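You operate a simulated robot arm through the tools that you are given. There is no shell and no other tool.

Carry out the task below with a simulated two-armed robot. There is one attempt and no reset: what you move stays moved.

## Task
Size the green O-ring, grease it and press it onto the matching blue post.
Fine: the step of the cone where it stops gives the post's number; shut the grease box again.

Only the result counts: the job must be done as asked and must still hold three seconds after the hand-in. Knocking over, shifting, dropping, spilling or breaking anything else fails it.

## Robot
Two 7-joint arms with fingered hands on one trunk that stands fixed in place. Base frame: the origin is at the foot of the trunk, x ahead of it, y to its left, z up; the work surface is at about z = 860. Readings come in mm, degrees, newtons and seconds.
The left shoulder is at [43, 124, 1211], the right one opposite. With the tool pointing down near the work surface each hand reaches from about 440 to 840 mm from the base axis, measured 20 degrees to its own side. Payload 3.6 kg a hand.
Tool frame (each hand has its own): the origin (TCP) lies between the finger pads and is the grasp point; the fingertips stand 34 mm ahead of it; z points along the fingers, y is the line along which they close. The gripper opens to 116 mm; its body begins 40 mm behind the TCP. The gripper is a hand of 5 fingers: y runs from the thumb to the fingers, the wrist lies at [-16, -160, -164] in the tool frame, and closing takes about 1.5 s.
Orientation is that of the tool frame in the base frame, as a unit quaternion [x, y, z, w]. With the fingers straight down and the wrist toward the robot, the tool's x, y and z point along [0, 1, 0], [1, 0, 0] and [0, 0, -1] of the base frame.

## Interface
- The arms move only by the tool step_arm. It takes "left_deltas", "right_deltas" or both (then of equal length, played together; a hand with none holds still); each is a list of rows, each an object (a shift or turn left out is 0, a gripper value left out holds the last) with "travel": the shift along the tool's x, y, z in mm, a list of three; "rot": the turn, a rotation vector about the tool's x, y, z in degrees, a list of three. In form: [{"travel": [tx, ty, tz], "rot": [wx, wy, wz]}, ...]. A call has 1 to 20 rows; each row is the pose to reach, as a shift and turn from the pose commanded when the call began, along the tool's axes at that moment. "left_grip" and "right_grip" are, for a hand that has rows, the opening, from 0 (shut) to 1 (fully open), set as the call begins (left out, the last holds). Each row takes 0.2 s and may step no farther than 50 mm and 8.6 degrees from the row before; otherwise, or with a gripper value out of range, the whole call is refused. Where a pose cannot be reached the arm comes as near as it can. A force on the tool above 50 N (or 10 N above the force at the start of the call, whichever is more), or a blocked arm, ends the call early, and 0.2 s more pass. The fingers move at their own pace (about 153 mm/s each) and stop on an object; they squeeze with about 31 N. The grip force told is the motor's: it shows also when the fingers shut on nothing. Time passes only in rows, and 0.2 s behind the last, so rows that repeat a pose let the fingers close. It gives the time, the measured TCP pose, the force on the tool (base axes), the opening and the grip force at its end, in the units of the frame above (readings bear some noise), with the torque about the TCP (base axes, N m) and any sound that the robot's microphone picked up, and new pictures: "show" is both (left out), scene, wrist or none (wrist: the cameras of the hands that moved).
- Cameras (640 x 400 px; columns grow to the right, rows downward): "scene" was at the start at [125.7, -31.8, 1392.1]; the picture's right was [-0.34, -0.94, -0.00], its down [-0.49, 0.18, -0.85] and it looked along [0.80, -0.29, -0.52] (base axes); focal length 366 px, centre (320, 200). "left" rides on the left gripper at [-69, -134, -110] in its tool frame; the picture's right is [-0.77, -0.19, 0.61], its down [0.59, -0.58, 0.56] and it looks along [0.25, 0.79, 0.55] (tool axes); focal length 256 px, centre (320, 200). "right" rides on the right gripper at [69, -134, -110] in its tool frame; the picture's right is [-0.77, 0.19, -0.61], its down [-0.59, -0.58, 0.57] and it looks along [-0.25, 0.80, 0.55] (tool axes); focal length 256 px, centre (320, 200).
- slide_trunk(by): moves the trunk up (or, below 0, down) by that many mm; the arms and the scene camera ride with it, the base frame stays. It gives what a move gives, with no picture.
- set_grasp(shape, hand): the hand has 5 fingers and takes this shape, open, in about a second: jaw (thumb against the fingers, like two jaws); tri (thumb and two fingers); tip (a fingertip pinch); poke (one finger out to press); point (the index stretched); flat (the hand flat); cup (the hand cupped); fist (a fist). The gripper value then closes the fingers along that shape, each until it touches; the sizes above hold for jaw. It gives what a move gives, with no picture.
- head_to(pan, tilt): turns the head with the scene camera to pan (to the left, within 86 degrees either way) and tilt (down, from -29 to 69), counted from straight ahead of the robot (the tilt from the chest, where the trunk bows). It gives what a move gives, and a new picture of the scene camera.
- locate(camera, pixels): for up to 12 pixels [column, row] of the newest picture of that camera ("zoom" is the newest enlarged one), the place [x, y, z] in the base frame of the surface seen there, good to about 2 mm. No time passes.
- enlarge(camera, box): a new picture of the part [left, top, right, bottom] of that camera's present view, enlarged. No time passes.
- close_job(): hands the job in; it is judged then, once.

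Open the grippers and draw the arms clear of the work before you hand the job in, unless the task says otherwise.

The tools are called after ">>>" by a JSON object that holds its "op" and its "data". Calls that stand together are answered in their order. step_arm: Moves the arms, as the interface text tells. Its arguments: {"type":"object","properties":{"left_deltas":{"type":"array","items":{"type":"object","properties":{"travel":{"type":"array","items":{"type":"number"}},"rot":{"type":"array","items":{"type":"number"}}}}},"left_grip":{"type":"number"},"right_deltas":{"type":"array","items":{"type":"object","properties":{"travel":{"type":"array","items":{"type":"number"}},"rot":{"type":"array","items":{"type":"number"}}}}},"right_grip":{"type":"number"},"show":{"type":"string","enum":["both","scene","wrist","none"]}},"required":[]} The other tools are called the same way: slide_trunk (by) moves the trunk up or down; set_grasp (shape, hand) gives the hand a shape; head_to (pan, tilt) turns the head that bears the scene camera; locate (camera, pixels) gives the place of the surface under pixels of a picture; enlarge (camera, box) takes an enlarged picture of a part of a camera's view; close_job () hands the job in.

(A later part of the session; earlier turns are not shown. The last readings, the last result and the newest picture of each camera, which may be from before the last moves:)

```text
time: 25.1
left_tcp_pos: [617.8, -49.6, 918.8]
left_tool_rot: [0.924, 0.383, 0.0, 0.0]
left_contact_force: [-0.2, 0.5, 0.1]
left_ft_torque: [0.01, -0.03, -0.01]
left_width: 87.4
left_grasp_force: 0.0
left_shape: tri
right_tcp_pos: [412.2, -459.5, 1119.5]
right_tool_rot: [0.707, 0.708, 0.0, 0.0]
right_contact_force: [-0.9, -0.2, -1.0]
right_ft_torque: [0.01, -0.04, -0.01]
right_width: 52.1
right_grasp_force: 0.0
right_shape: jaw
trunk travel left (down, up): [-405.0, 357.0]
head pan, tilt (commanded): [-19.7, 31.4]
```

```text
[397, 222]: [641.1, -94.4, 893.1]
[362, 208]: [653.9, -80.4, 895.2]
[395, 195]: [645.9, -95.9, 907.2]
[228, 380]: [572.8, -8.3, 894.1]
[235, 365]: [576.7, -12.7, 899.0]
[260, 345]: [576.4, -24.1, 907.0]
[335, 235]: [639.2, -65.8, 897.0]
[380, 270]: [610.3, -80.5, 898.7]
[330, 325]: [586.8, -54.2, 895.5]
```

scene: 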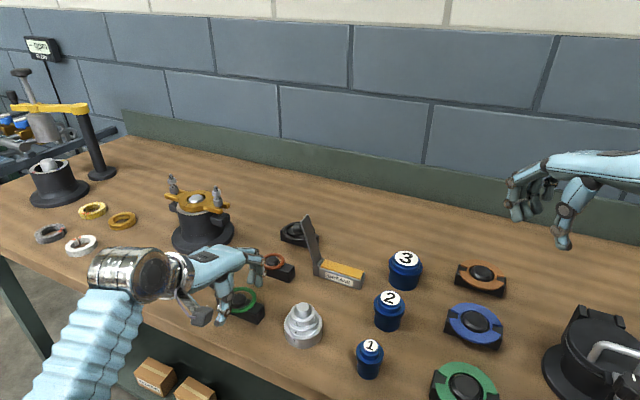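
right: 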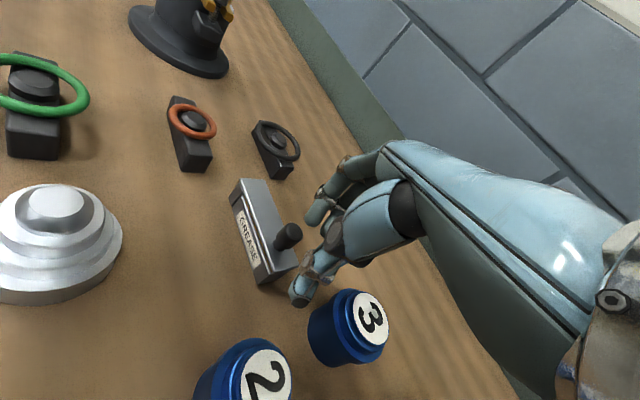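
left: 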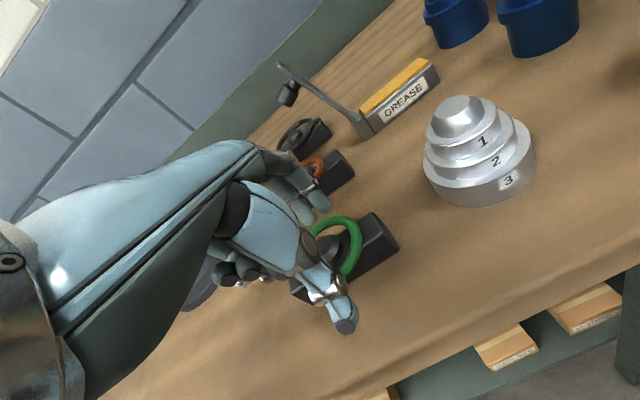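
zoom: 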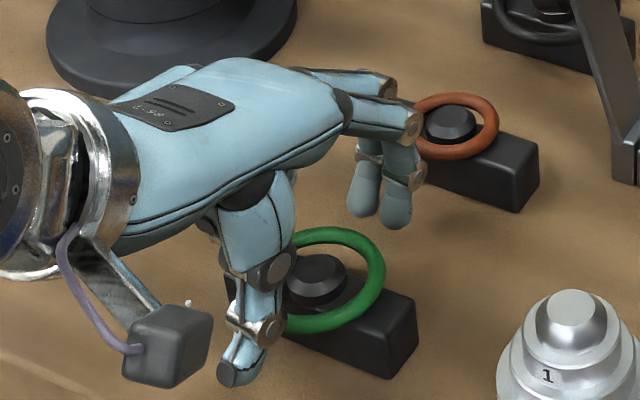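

Tips are about level with the ring's underside; I lower 5 mm more so the pads meet the ring squarely, then close on it.

>>> {"op": "step_arm", "data": {"left_deltas": [{"travel": [0, 0, 5]}, {"travel": [0, 0, 5]}], "left_grip": 0.62, "show": "both"}}

>>> {"op": "enlarge", "data": {"camera": "left", "box": [240, 160, 400, 340]}}

>>> {"op": "enlarge", "data": {"camera": "scene", "box": [190, 230, 290, 330]}}

```text
time: 25.7
left_tcp_pos: [618.9, -50.1, 913.4]
left_tool_rot: [0.924, 0.383, 0.0, 0.0]
left_contact_force: [-1.3, -0.2, -0.7]
left_ft_torque: [0.02, 0.02, -0.02]
left_width: 72.3
left_grasp_force: 0.1
left_shape: tri
right_tcp_pos: [410.9, -459.7, 1118.7]
right_tool_rot: [0.707, 0.708, -0.001, -0.001]
right_contact_force: [0.1, -0.1, -0.7]
right_ft_torque: [-0.04, -0.02, 0.02]
right_width: 52.4
right_grasp_force: 0.1
right_shape: jaw
trunk travel left (down, up): [-405.0, 357.0]
head pan, tilt (commanded): [-19.7, 31.4]
```

scene: 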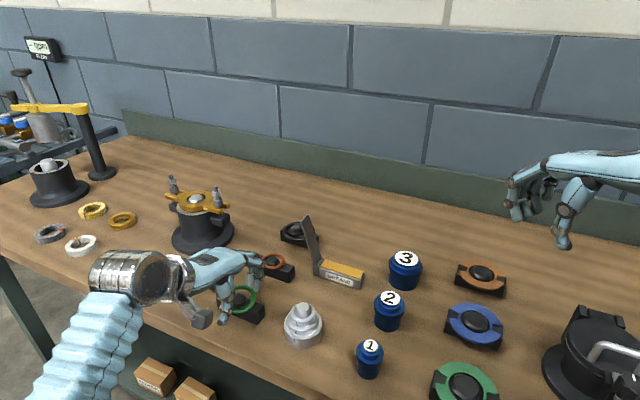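
left: 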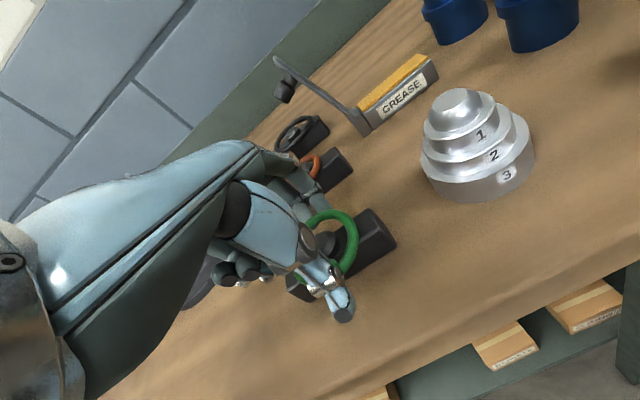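

```text
2.22 times, centred on (320, 250) of left
```

zoom: 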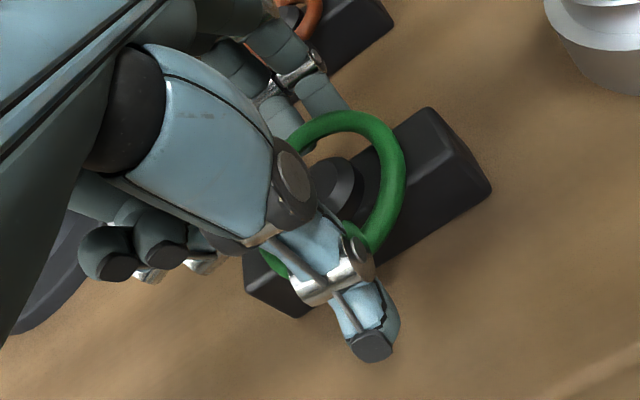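

```text
4.00 times, centred on (240, 280) of scene
```

zoom: 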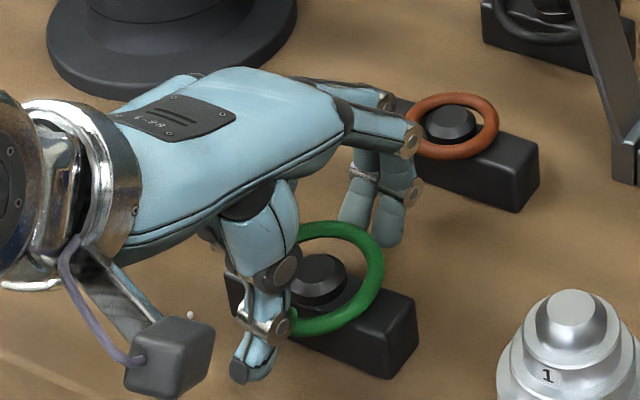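

The fingers are just outside the far side of the ring while the thumb is about 12 mm away; I shift 5 mm along +y to centre and then close.

>>> {"op": "step_arm", "data": {"left_deltas": [{"travel": [0, 5, 0]}, {"travel": [0, 5, 0]}, {"travel": [0, 5, 0]}, {"travel": [0, 5, 0]}, {"travel": [0, 5, 0]}, {"travel": [0, 5, 0]}], "left_grip": 0.3, "show": "both"}}

>>> {"op": "enlarge", "data": {"camera": "left", "box": [240, 160, 400, 340]}}

>>> {"op": "enlarge", "data": {"camera": "scene", "box": [190, 230, 290, 330]}}

```text
time: 27.1
left_tcp_pos: [620.4, -52.4, 913.4]
left_tool_rot: [0.924, 0.382, -0.001, 0.0]
left_contact_force: [-7.6, 9.1, 1.7]
left_ft_torque: [0.17, 0.16, -0.13]
left_width: 34.0
left_grasp_force: 31.1
left_shape: tri
right_tcp_pos: [409.8, -458.3, 1119.5]
right_tool_rot: [0.707, 0.707, 0.0, 0.001]
right_contact_force: [-0.4, 0.8, -0.4]
right_ft_torque: [-0.03, 0.02, 0.0]
right_width: 52.3
right_grasp_force: 0.0
right_shape: jaw
trunk travel left (down, up): [-405.0, 357.0]
head pan, tilt (commanded): [-19.7, 31.4]
```

scene: 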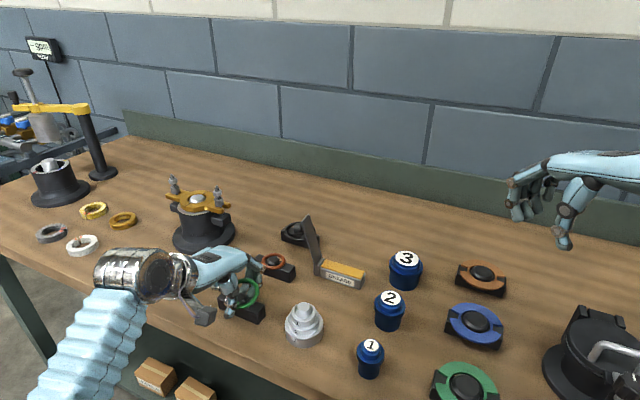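
left: 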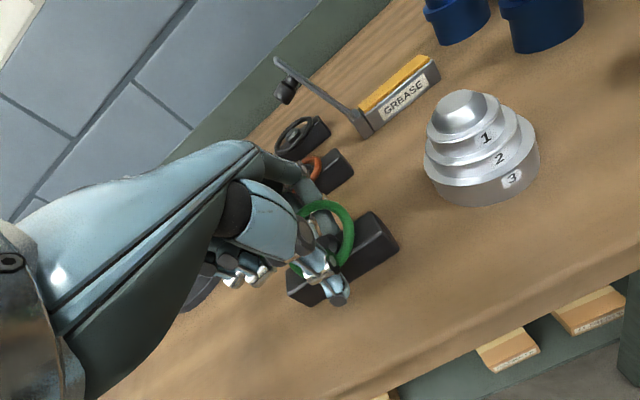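

```text
2.22 times, centred on (320, 250) of left
```

zoom: 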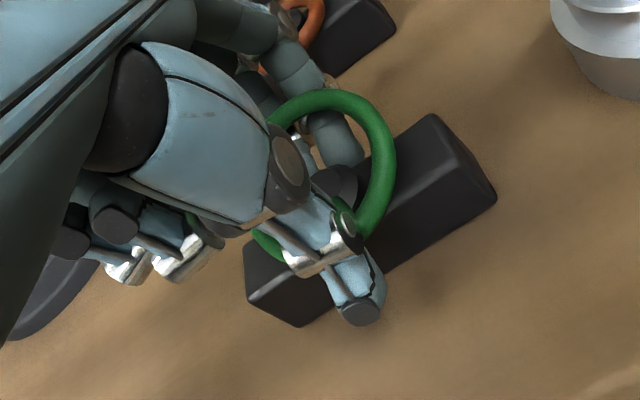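

```text
4.00 times, centred on (240, 280) of scene
```

zoom: 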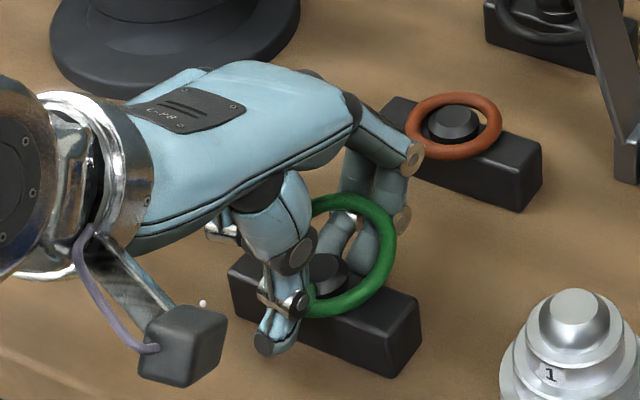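

The fingers slid under the far side of the ring and tipped it up. I reopen the fingers at once and see where the ring settles.

>>> {"op": "step_arm", "data": {"left_deltas": [{"travel": [0, 0, 0]}, {"travel": [0, 0, 0]}, {"travel": [0, 0, 0]}, {"travel": [0, 0, 0]}], "left_grip": 0.68, "show": "both"}}

>>> {"op": "enlarge", "data": {"camera": "left", "box": [240, 160, 400, 340]}}

>>> {"op": "enlarge", "data": {"camera": "scene", "box": [190, 230, 290, 330]}}

```text
time: 28.1
left_tcp_pos: [622.9, -54.9, 913.7]
left_tool_rot: [0.924, 0.383, 0.0, 0.0]
left_contact_force: [-0.6, -0.6, 1.3]
left_ft_torque: [0.02, 0.0, -0.03]
left_width: 78.5
left_grasp_force: 0.1
left_shape: tri
right_tcp_pos: [410.6, -459.2, 1119.0]
right_tool_rot: [0.706, 0.708, 0.0, -0.001]
right_contact_force: [-0.2, 0.1, -0.6]
right_ft_torque: [-0.01, 0.01, 0.01]
right_width: 52.1
right_grasp_force: 0.2
right_shape: jaw
trunk travel left (down, up): [-405.0, 357.0]
head pan, tilt (commanded): [-19.7, 31.4]
```

scene: 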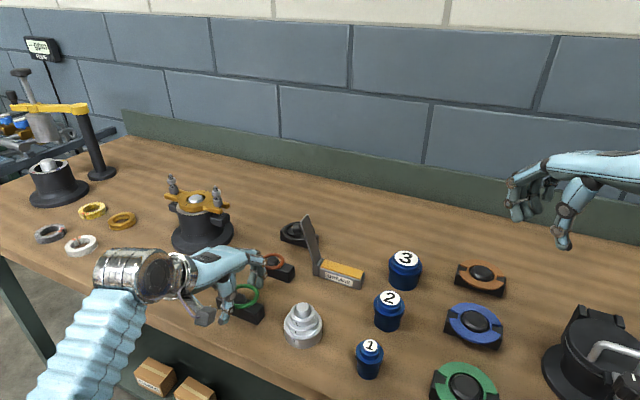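
left: 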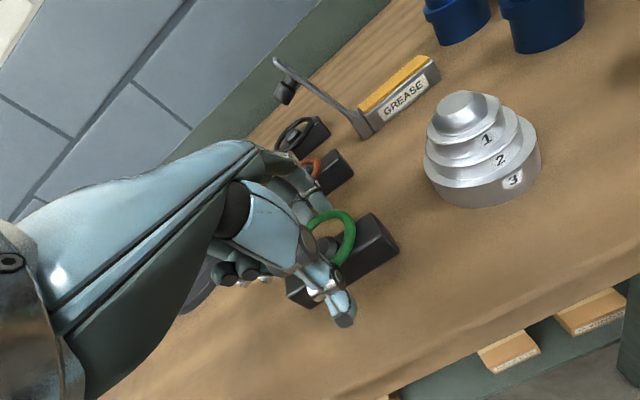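

```text
2.22 times, centred on (320, 250) of left
```

zoom: 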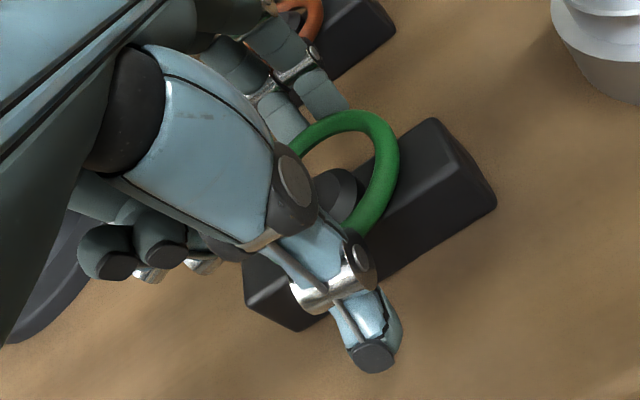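

```text
4.00 times, centred on (240, 280) of scene
```

zoom: 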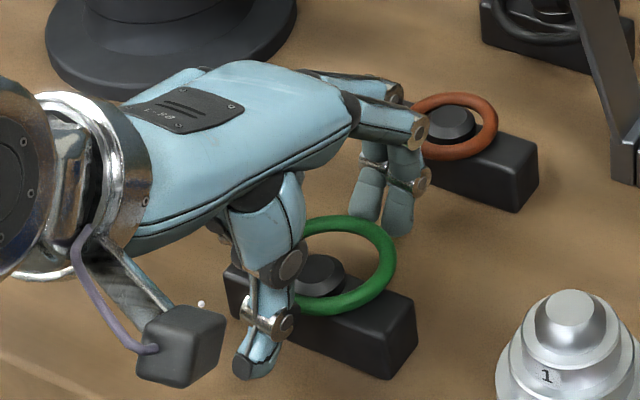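

The ring dropped back onto the bar. I measure its position and flatness.

>>> {"op": "locate", "data": {"camera": "zoom", "pixels": [[345, 222], [385, 262], [330, 308], [300, 305], [320, 222], [375, 240], [372, 290], [320, 262], [295, 275]]}}

>>> {"op": "locate", "data": {"camera": "left", "pixels": [[335, 213], [350, 228], [350, 245], [341, 262], [320, 218], [354, 236]]}}

```text
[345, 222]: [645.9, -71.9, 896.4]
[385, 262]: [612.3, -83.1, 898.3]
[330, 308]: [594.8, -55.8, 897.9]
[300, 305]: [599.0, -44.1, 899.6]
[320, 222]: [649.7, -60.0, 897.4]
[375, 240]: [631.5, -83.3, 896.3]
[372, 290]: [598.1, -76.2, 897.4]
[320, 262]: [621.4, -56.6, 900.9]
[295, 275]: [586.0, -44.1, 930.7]
```

```text
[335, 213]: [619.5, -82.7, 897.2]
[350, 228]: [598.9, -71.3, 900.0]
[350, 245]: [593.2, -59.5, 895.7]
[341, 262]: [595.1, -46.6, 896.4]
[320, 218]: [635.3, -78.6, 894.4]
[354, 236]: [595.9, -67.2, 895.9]
```

The ring is flat on the bar, shifted about 8 mm toward +y. I lift the hand clear, switch back to "jaw" and study how the fingers lean at about ring width before trying again.

>>> {"op": "step_arm", "data": {"left_deltas": [{"travel": [0, 0, -10]}, {"travel": [0, 0, -50]}, {"travel": [0, 0, -97]}], "left_grip": 0.75, "show": "none"}}

>>> {"op": "set_grasp", "data": {"hand": "left", "shape": "jaw"}}

>>> {"op": "step_arm", "data": {"left_deltas": [{"travel": [0, 0, 0]}, {"travel": [0, 0, 0]}, {"travel": [0, 0, 0]}], "left_grip": 0.53, "show": "both"}}

>>> {"op": "enlarge", "data": {"camera": "scene", "box": [180, 190, 300, 330]}}

>>> {"op": "enlarge", "data": {"camera": "left", "box": [240, 140, 400, 340]}}

```text
time: 28.9
left_tcp_pos: [623.1, -52.0, 1010.9]
left_tool_rot: [0.923, 0.384, -0.001, -0.001]
left_contact_force: [-0.6, 0.2, 0.0]
left_ft_torque: [-0.01, -0.01, 0.0]
left_width: 86.7
left_grasp_force: 0.2
left_shape: tri
right_tcp_pos: [411.0, -458.6, 1119.1]
right_tool_rot: [0.706, 0.708, 0.0, 0.0]
right_contact_force: [0.5, -0.2, -0.6]
right_ft_torque: [0.01, -0.02, 0.01]
right_width: 52.1
right_grasp_force: 0.2
right_shape: jaw
trunk travel left (down, up): [-405.0, 357.0]
head pan, tilt (commanded): [-19.7, 31.4]
```

```text
time: 29.8
left_tcp_pos: [622.2, -52.2, 1009.7]
left_tool_rot: [0.924, 0.383, 0.0, 0.0]
left_contact_force: [0.4, -0.3, 0.0]
left_ft_torque: [-0.02, -0.04, 0.02]
left_width: 115.8
left_grasp_force: 0.0
left_shape: jaw
right_tcp_pos: [411.2, -459.1, 1118.3]
right_tool_rot: [0.707, 0.707, -0.002, -0.001]
right_contact_force: [-0.4, 0.2, 0.3]
right_ft_torque: [0.01, 0.0, 0.01]
right_width: 52.6
right_grasp_force: 0.2
right_shape: jaw
trunk travel left (down, up): [-405.0, 357.0]
head pan, tilt (commanded): [-19.7, 31.4]
```

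```text
time: 30.6
left_tcp_pos: [621.9, -53.3, 1010.1]
left_tool_rot: [0.924, 0.382, 0.0, 0.0]
left_contact_force: [-0.4, 0.5, -0.4]
left_ft_torque: [0.01, 0.02, 0.0]
left_width: 62.0
left_grasp_force: 0.0
left_shape: jaw
right_tcp_pos: [410.8, -459.9, 1119.6]
right_tool_rot: [0.706, 0.708, 0.0, 0.0]
right_contact_force: [-0.7, 0.3, 0.4]
right_ft_torque: [0.03, -0.01, 0.03]
right_width: 52.2
right_grasp_force: 0.0
right_shape: jaw
trunk travel left (down, up): [-405.0, 357.0]
head pan, tilt (commanded): [-19.7, 31.4]
```

scene: 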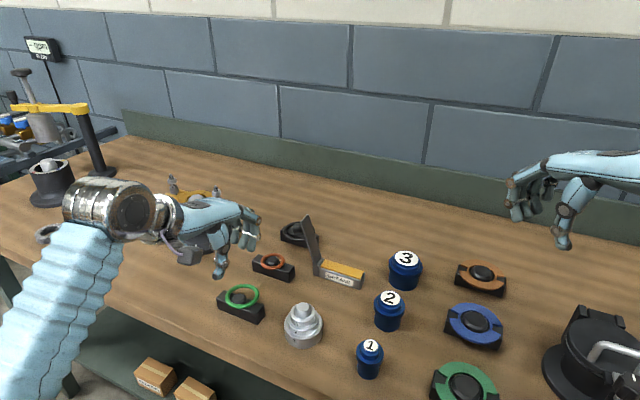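
left: 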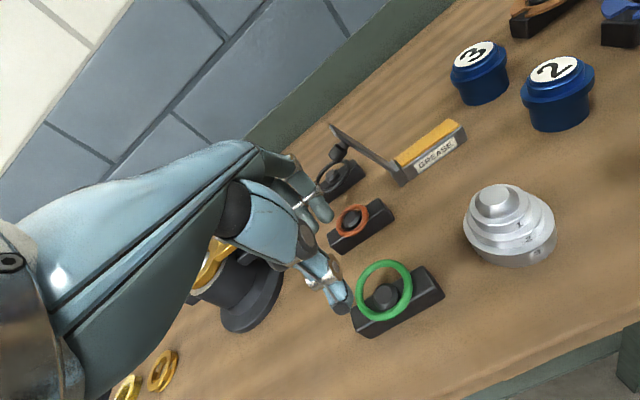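

```text
2.86 times, centred on (240, 260) of scene
```

zoom: 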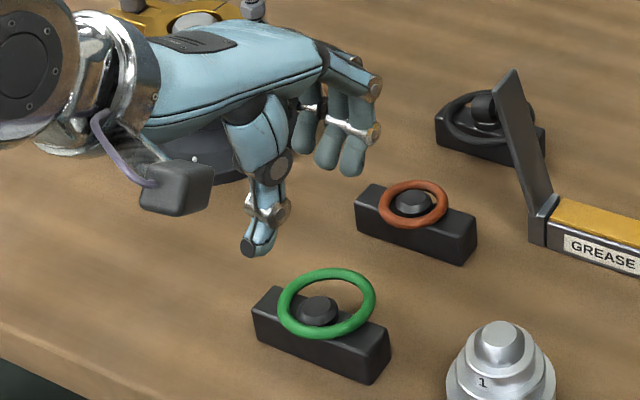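

```text
2.00 times, centred on (320, 240) of left
```

zoom: 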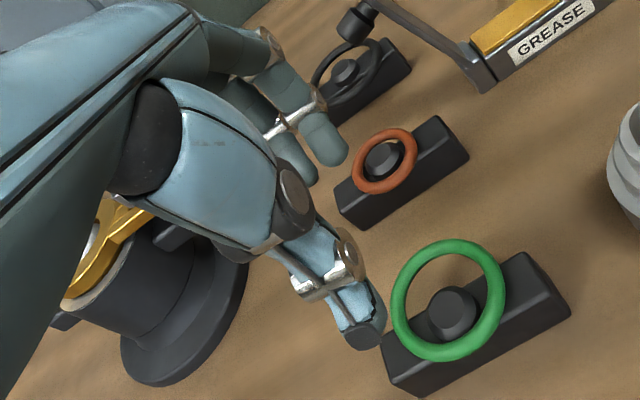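

I locate points along the index and thumb to see their lean.

>>> {"op": "enlarge", "data": {"camera": "scene", "box": [200, 200, 270, 300]}}

```text
4.00 times, centred on (235, 250) of scene
```

zoom: 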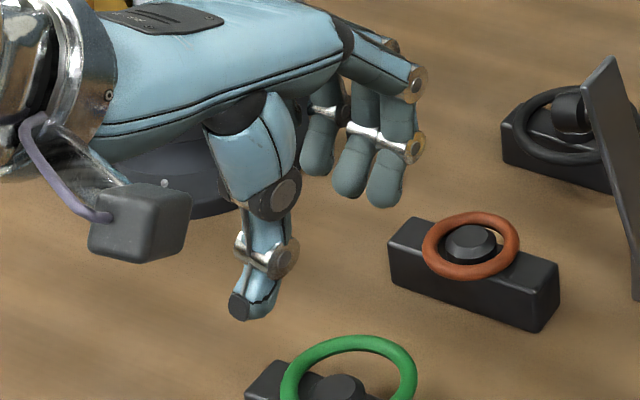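

>>> {"op": "locate", "data": {"camera": "zoom", "pixels": [[390, 165], [386, 180], [382, 200], [352, 160], [350, 190], [318, 165], [268, 240], [262, 290], [255, 315], [280, 200], [340, 345], [405, 370]]}}

```text
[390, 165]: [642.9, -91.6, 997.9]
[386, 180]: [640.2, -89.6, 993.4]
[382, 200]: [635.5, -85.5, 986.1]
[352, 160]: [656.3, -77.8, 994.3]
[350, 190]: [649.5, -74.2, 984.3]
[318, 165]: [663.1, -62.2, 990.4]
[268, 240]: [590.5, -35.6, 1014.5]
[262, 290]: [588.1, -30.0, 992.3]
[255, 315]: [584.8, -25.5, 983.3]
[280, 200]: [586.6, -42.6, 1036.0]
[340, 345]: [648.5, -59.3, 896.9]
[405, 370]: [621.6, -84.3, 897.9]
```

At ring width the thumb leans outward and the fingers inward by 20-30°, i.e. the pads are parallel but tilted, which tipped the ring. I switch to "tri" again and tilt the hand about 22° around its x axis so that the pads stand vertical.

>>> {"op": "set_grasp", "data": {"hand": "left", "shape": "tri"}}

>>> {"op": "step_arm", "data": {"left_deltas": [{"rot": [-7, 0, 0]}, {"rot": [-14, 0, 0]}, {"rot": [-22, 0, 0]}, {"rot": [-22, 0, 0]}], "left_grip": 0.6, "show": "both"}}

>>> {"op": "enlarge", "data": {"camera": "scene", "box": [190, 200, 270, 320]}}

>>> {"op": "enlarge", "data": {"camera": "left", "box": [240, 140, 400, 340]}}

```text
time: 31.5
left_tcp_pos: [623.0, -54.2, 1010.1]
left_tool_rot: [0.924, 0.383, 0.0, 0.0]
left_contact_force: [-0.4, 0.7, 0.3]
left_ft_torque: [0.01, 0.02, -0.01]
left_width: 115.9
left_grasp_force: 0.0
left_shape: tri
right_tcp_pos: [410.8, -459.1, 1117.8]
right_tool_rot: [0.707, 0.708, 0.0, -0.001]
right_contact_force: [-0.1, -0.7, 0.3]
right_ft_torque: [0.02, -0.02, 0.01]
right_width: 52.2
right_grasp_force: 0.1
right_shape: jaw
trunk travel left (down, up): [-405.0, 357.0]
head pan, tilt (commanded): [-19.7, 31.4]
```

```text
time: 32.5
left_tcp_pos: [621.9, -53.4, 1008.9]
left_tool_rot: [0.907, 0.375, 0.073, 0.177]
left_contact_force: [-0.2, 0.1, -0.2]
left_ft_torque: [0.0, -0.03, 0.03]
left_width: 70.1
left_grasp_force: 0.1
left_shape: tri
right_tcp_pos: [411.1, -460.2, 1118.9]
right_tool_rot: [0.706, 0.708, 0.0, -0.001]
right_contact_force: [0.5, -0.1, -0.1]
right_ft_torque: [0.01, -0.03, -0.01]
right_width: 52.4
right_grasp_force: 0.1
right_shape: jaw
trunk travel left (down, up): [-405.0, 357.0]
head pan, tilt (commanded): [-19.7, 31.4]
```

scene: 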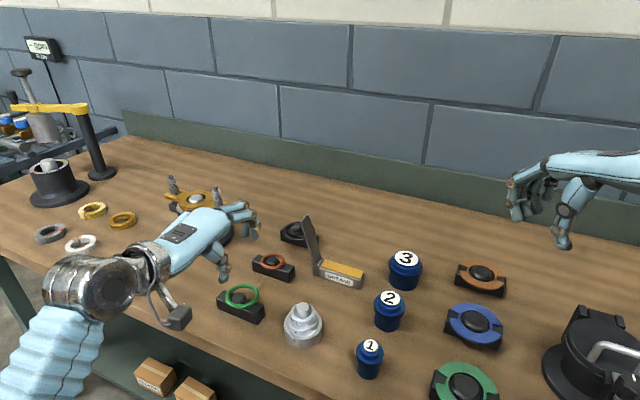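
left: 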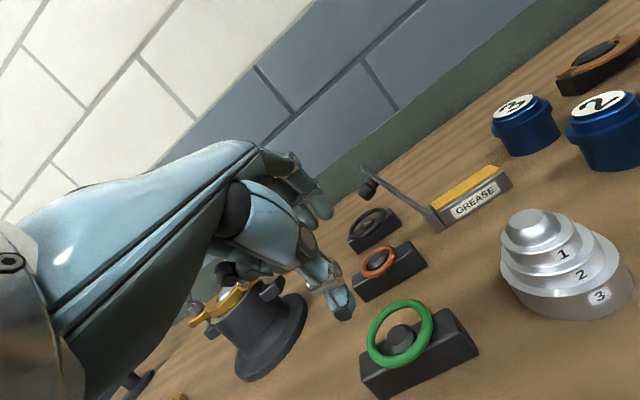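

```text
3.33 times, centred on (230, 260) of scene
```

zoom: 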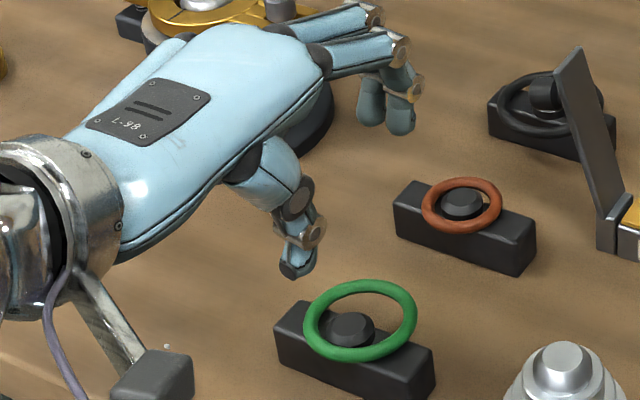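

```text
2.00 times, centred on (320, 240) of left
```

zoom: 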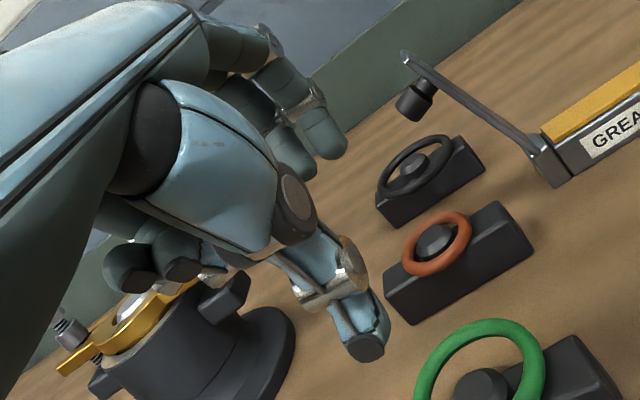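

I check the finger lean and tip positions in this tilted pose.

>>> {"op": "enlarge", "data": {"camera": "scene", "box": [210, 205, 265, 290]}}

```text
4.71 times, centred on (238, 248) of scene
```

zoom: 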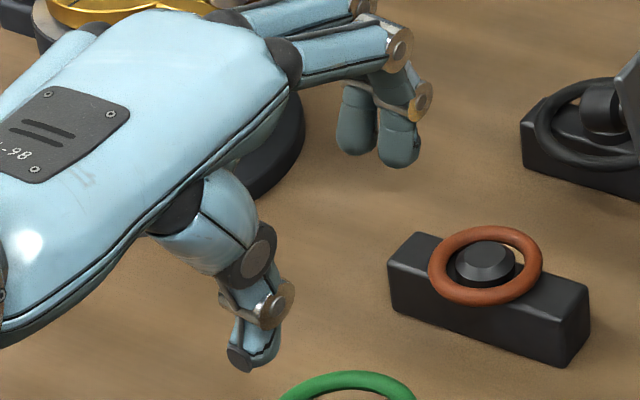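

>>> {"op": "locate", "data": {"camera": "zoom", "pixels": [[398, 115], [398, 135], [398, 160], [357, 105], [357, 125], [357, 150], [262, 330], [256, 345], [250, 365], [240, 360], [410, 140], [230, 350]]}}

```text
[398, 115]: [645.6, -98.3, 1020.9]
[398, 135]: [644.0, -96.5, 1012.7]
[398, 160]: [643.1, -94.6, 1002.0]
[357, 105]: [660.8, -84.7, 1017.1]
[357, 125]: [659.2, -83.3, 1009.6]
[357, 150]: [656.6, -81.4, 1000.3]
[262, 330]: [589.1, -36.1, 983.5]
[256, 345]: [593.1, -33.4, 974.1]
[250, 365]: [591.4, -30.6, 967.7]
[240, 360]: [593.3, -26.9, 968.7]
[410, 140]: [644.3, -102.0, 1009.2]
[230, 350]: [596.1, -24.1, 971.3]
```

The thumb tip ends up 33 mm lower than the fingertips at this tilt, which would hit the table; about 15° is the usable compromise. Before choosing, I look at the "tip" shape as well.

>>> {"op": "set_grasp", "data": {"hand": "left", "shape": "tip"}}

>>> {"op": "step_arm", "data": {"left_deltas": [{"rot": [7, 0, 0]}, {"rot": [7, 0, 0]}, {"rot": [7, 0, 0]}, {"rot": [7, 0, 0]}], "left_grip": 0.55, "show": "both"}}

>>> {"op": "enlarge", "data": {"camera": "scene", "box": [190, 200, 270, 310]}}

>>> {"op": "enlarge", "data": {"camera": "left", "box": [240, 140, 400, 340]}}

```text
time: 33.4
left_tcp_pos: [622.1, -53.8, 1010.8]
left_tool_rot: [0.906, 0.376, 0.073, 0.177]
left_contact_force: [0.5, -0.8, -0.4]
left_ft_torque: [-0.05, 0.02, -0.01]
left_width: 116.1
left_grasp_force: 0.0
left_shape: tip
right_tcp_pos: [410.6, -459.3, 1119.3]
right_tool_rot: [0.706, 0.708, -0.001, -0.001]
right_contact_force: [0.3, 0.0, 0.9]
right_ft_torque: [0.03, 0.01, 0.0]
right_width: 52.2
right_grasp_force: 0.1
right_shape: jaw
trunk travel left (down, up): [-405.0, 357.0]
head pan, tilt (commanded): [-19.7, 31.4]
```

```text
time: 34.4
left_tcp_pos: [621.9, -52.6, 1009.3]
left_tool_rot: [0.916, 0.379, 0.05, 0.12]
left_contact_force: [-0.6, 0.1, 0.9]
left_ft_torque: [0.01, -0.01, 0.0]
left_width: 64.9
left_grasp_force: 0.1
left_shape: tip
right_tcp_pos: [410.5, -459.8, 1118.9]
right_tool_rot: [0.706, 0.708, -0.001, -0.001]
right_contact_force: [0.3, -0.2, -0.1]
right_ft_torque: [-0.02, 0.0, -0.04]
right_width: 52.5
right_grasp_force: 0.0
right_shape: jaw
trunk travel left (down, up): [-405.0, 357.0]
head pan, tilt (commanded): [-19.7, 31.4]
```

scene: 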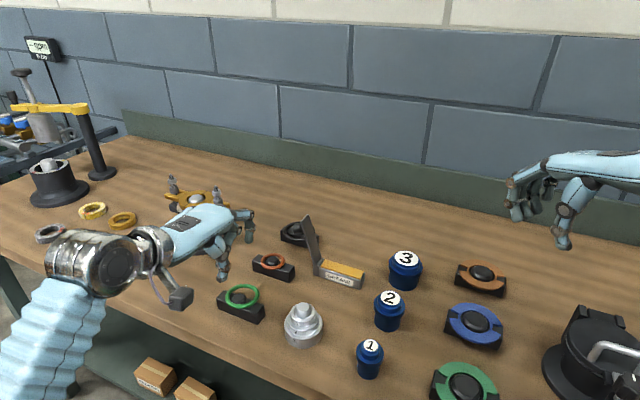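
left: 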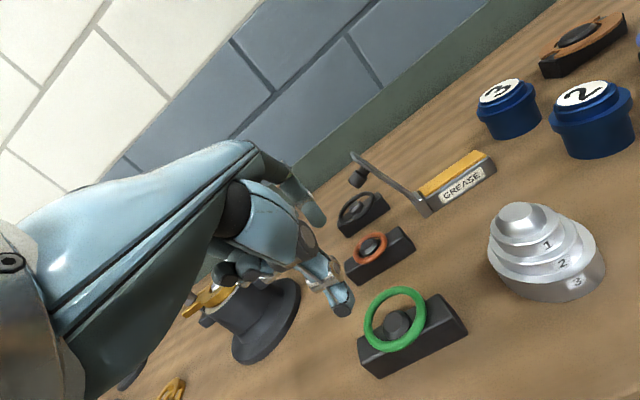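

```text
3.64 times, centred on (230, 255) of scene
```

zoom: 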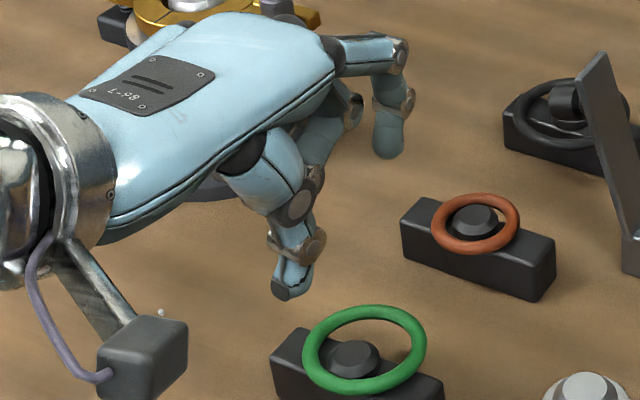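

```text
2.00 times, centred on (320, 240) of left
```

zoom: 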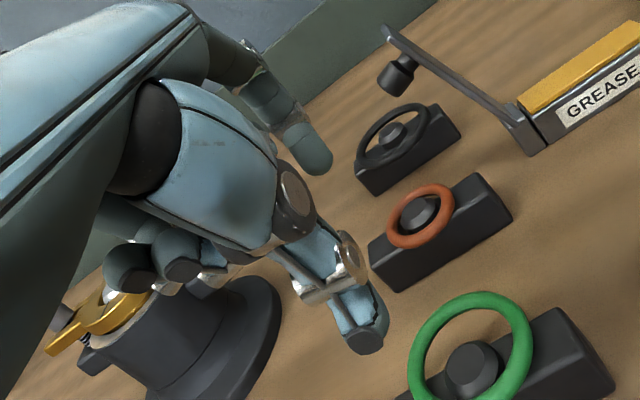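

"tip" uses only the index. I go with "tri" at 15° tilt, and check tip positions at that tilt.

>>> {"op": "set_grasp", "data": {"hand": "left", "shape": "tri"}}

>>> {"op": "step_arm", "data": {"left_deltas": [{"rot": [-0.5, 0, 0]}, {"rot": [-0.5, 0, 0]}, {"rot": [-0.5, 0, 0]}, {"rot": [-0.5, 0, 0]}], "left_grip": 0.62, "show": "scene"}}

>>> {"op": "enlarge", "data": {"camera": "scene", "box": [210, 205, 265, 290]}}

```text
time: 35.3
left_tcp_pos: [622.1, -53.4, 1009.0]
left_tool_rot: [0.916, 0.38, 0.05, 0.121]
left_contact_force: [-0.3, 0.1, -0.6]
left_ft_torque: [-0.01, 0.03, 0.0]
left_width: 116.2
left_grasp_force: 0.0
left_shape: tri
right_tcp_pos: [410.2, -458.9, 1118.9]
right_tool_rot: [0.706, 0.708, 0.0, -0.001]
right_contact_force: [-0.4, -0.5, 0.1]
right_ft_torque: [0.02, -0.04, -0.02]
right_width: 52.3
right_grasp_force: 0.1
right_shape: jaw
trunk travel left (down, up): [-405.0, 357.0]
head pan, tilt (commanded): [-19.7, 31.4]
```

```text
time: 36.3
left_tcp_pos: [623.5, -54.0, 1009.9]
left_tool_rot: [0.915, 0.38, 0.052, 0.125]
left_contact_force: [-0.2, 0.1, 0.2]
left_ft_torque: [0.06, 0.0, 0.01]
left_width: 72.3
left_grasp_force: 0.0
left_shape: tri
right_tcp_pos: [410.9, -459.4, 1119.2]
right_tool_rot: [0.707, 0.708, 0.0, -0.001]
right_contact_force: [0.3, -0.5, 0.3]
right_ft_torque: [-0.03, 0.04, 0.01]
right_width: 52.4
right_grasp_force: 0.1
right_shape: jaw
trunk travel left (down, up): [-405.0, 357.0]
head pan, tilt (commanded): [-19.7, 31.4]
```

scene: 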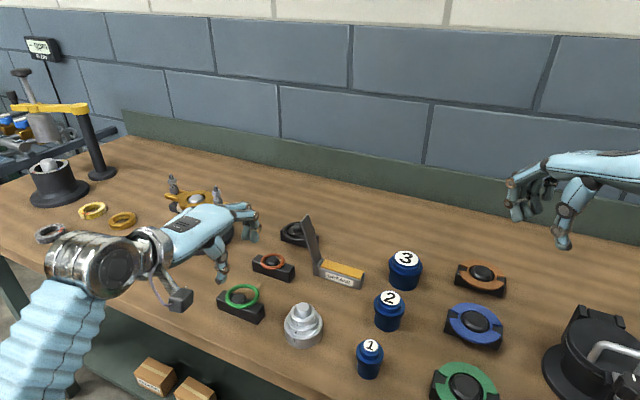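

```text
4.71 times, centred on (238, 248) of scene
```

zoom: 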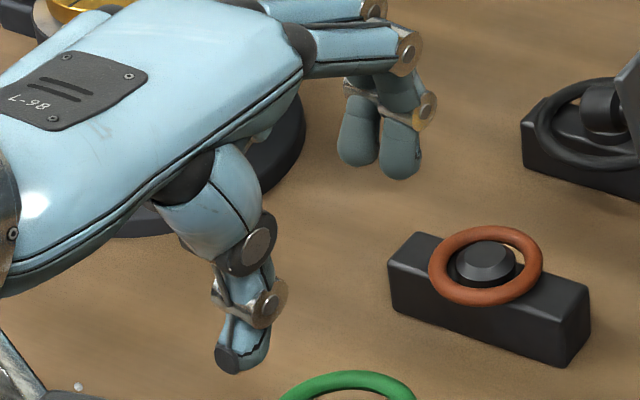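

>>> {"op": "locate", "data": {"camera": "zoom", "pixels": [[402, 125], [402, 150], [400, 175], [360, 115], [358, 140], [356, 162], [255, 330], [248, 350], [240, 370], [225, 360], [268, 275], [262, 320]]}}

```text
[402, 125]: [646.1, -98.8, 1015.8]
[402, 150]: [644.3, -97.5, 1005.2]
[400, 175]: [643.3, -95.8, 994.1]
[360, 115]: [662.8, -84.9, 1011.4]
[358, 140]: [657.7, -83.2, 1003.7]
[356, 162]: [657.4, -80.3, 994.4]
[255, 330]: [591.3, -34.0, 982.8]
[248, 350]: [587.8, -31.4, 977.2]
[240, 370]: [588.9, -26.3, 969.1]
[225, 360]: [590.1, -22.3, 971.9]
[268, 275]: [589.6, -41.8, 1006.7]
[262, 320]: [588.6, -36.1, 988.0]
```

I re-measure the ring's present position precisely.

>>> {"op": "enlarge", "data": {"camera": "scene", "box": [208, 275, 272, 330]}}

```text
7.27 times, centred on (240, 302) of scene
```

zoom: 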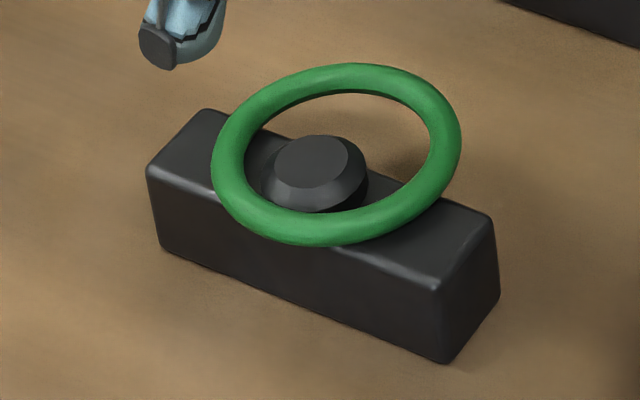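

>>> {"op": "locate", "data": {"camera": "zoom", "pixels": [[228, 165], [446, 140], [350, 75], [310, 230], [400, 205], [265, 100], [415, 90], [250, 210], [319, 160], [290, 85], [430, 180], [350, 228]]}}

```text
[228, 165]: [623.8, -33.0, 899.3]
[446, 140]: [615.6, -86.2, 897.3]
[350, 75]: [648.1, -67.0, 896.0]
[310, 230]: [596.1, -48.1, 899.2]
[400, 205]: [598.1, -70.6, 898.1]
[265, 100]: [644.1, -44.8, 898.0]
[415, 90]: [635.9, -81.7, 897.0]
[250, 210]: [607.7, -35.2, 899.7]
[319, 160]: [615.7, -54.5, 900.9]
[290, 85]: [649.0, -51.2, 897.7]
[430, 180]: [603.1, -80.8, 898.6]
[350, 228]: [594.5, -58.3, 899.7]
```

Ring centre is now about (621,-58). I move over it with the thumb/finger gap centred on it, tilt reduced to 12°, first to 30 mm above grasp height.

>>> {"op": "step_arm", "data": {"left_deltas": [{"travel": [0.3, -9, 20], "rot": [1.8, 0, 0]}, {"travel": [0.3, -18, 43], "rot": [3.5, 0, 0]}, {"travel": [0.3, -27.1, 65.1], "rot": [3.5, 0, 0]}, {"travel": [0.3, -27.1, 65.1], "rot": [3.5, 0, 0]}], "left_grip": 0.78, "show": "both"}}

>>> {"op": "enlarge", "data": {"camera": "scene", "box": [200, 230, 280, 330]}}

>>> {"op": "enlarge", "data": {"camera": "left", "box": [240, 140, 400, 340]}}

```text
time: 37.3
left_tcp_pos: [616.4, -47.7, 939.3]
left_tool_rot: [0.919, 0.38, 0.039, 0.097]
left_contact_force: [0.7, 0.0, 0.1]
left_ft_torque: [-0.02, 0.0, -0.01]
left_width: 89.9
left_grasp_force: 0.1
left_shape: tri
right_tcp_pos: [412.1, -459.0, 1119.5]
right_tool_rot: [0.706, 0.708, -0.001, -0.001]
right_contact_force: [0.6, -0.4, 0.3]
right_ft_torque: [-0.02, -0.03, -0.03]
right_width: 52.5
right_grasp_force: 0.0
right_shape: jaw
trunk travel left (down, up): [-405.0, 357.0]
head pan, tilt (commanded): [-19.7, 31.4]
```

scene: 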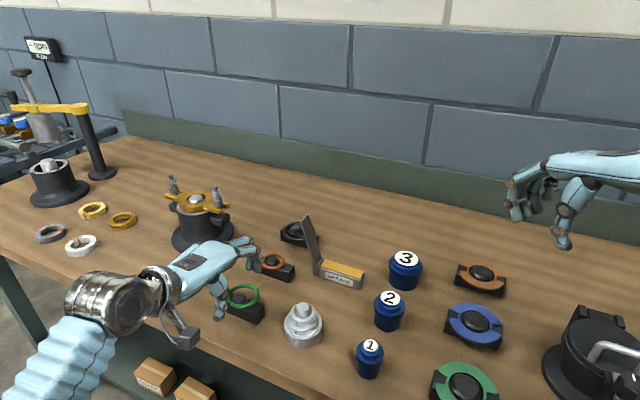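
left: 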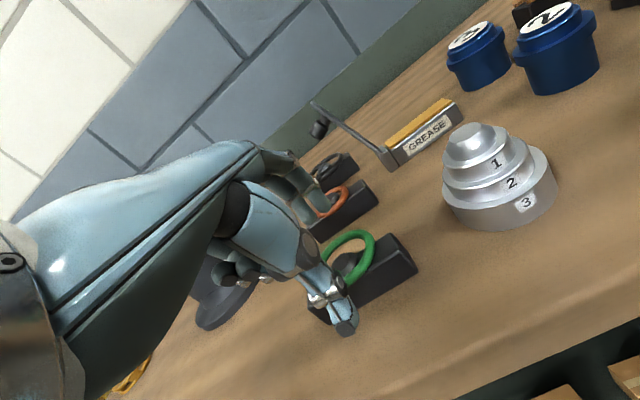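

```text
4.00 times, centred on (240, 280) of scene
```

zoom: 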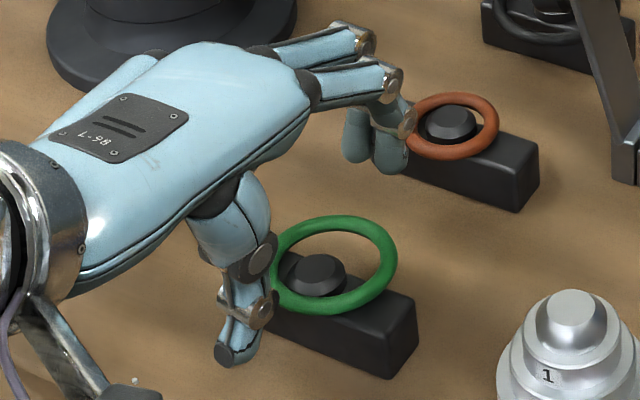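

```text
2.00 times, centred on (320, 240) of left
```

zoom: 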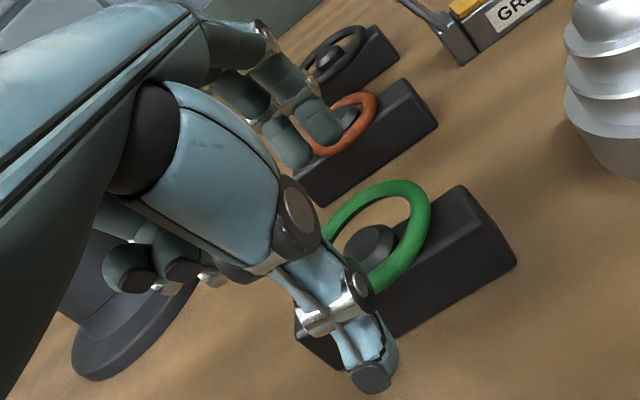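

I check tip positions against the ring and the orange holder before descending.

>>> {"op": "locate", "data": {"camera": "zoom", "pixels": [[388, 168], [355, 155], [390, 145], [225, 362], [240, 345], [245, 320], [420, 160], [335, 225], [390, 270], [330, 310]]}}

```text
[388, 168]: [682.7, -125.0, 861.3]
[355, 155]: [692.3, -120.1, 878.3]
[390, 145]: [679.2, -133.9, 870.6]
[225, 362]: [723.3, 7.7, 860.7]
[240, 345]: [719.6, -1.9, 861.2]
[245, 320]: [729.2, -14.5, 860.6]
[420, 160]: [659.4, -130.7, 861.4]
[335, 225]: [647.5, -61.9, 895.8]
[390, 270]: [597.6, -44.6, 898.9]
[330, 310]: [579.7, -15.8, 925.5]
```

The zoom in memory was the left one; I repeat the enlargement on the scene camera and locate.

>>> {"op": "enlarge", "data": {"camera": "scene", "box": [200, 230, 280, 330]}}

>>> {"op": "locate", "data": {"camera": "zoom", "pixels": [[388, 168], [355, 155], [390, 145], [225, 362], [240, 345], [245, 320], [420, 160], [335, 225], [390, 270], [330, 310], [390, 155], [358, 135]]}}

```text
4.00 times, centred on (240, 280) of scene
```

zoom: 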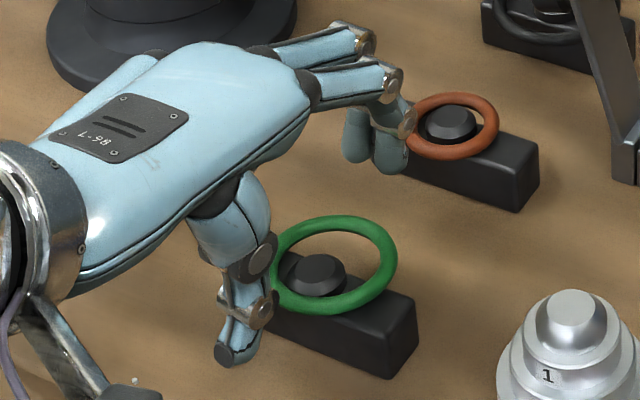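

```text
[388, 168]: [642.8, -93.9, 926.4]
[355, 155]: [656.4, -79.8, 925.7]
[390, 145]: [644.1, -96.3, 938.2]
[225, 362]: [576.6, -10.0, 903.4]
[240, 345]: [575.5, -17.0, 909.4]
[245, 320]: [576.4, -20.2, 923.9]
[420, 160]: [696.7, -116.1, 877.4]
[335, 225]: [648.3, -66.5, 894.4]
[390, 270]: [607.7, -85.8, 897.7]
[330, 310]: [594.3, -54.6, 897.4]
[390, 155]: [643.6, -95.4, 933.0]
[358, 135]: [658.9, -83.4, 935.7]
```

Centring in x is right (fingers at ±10 mm about the ring centre). I shift 3.5 mm in +y and descend to grasp height, then narrow the fingers gently.

>>> {"op": "step_arm", "data": {"left_deltas": [{"travel": [0, -0.5, 16]}, {"travel": [0, -3, 31]}, {"travel": [0, -3, 31]}], "left_grip": 0.72, "show": "scene"}}

>>> {"op": "enlarge", "data": {"camera": "scene", "box": [200, 240, 280, 330]}}

>>> {"op": "locate", "data": {"camera": "zoom", "pixels": [[395, 215], [360, 205], [228, 385], [245, 365], [250, 340], [340, 228], [390, 270], [335, 312]]}}

```text
time: 38.1
left_tcp_pos: [619.2, -50.2, 908.6]
left_tool_rot: [0.919, 0.381, 0.04, 0.096]
left_contact_force: [-0.2, -0.3, -0.5]
left_ft_torque: [-0.03, 0.0, 0.04]
left_width: 84.2
left_grasp_force: 0.0
left_shape: tri
right_tcp_pos: [410.7, -460.3, 1119.0]
right_tool_rot: [0.707, 0.707, 0.0, -0.001]
right_contact_force: [0.5, 0.6, -0.3]
right_ft_torque: [0.02, 0.0, -0.03]
right_width: 52.2
right_grasp_force: 0.0
right_shape: jaw
trunk travel left (down, up): [-405.0, 357.0]
head pan, tilt (commanded): [-19.7, 31.4]
```

scene: 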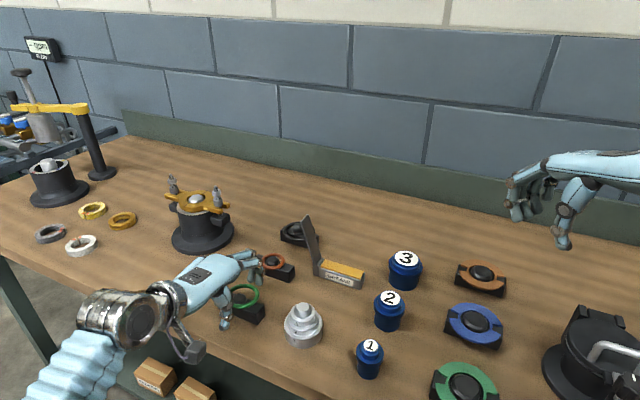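

```text
4.44 times, centred on (240, 285) of scene
```

zoom: 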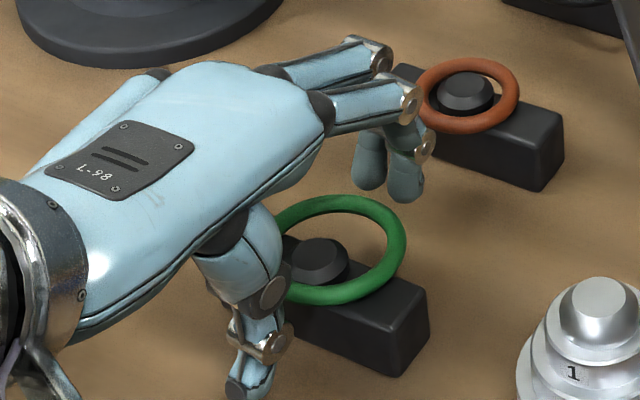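

```text
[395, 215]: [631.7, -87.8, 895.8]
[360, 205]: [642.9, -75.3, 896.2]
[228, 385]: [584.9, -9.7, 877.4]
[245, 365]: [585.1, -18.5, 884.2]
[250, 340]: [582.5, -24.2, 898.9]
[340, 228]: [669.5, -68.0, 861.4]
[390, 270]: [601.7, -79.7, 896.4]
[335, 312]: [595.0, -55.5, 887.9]
```

>>> {"op": "locate", "data": {"camera": "zoom", "pixels": [[405, 196], [404, 180], [372, 185], [370, 165], [238, 395], [255, 350], [260, 330], [310, 205], [398, 240], [300, 296], [350, 205]]}}

```text
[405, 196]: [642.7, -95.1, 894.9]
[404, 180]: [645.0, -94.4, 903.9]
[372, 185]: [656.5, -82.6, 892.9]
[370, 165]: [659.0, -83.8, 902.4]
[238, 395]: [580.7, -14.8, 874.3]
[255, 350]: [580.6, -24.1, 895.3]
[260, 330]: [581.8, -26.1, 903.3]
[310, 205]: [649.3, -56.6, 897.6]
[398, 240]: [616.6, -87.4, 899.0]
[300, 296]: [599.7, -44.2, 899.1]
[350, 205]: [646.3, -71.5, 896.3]
```

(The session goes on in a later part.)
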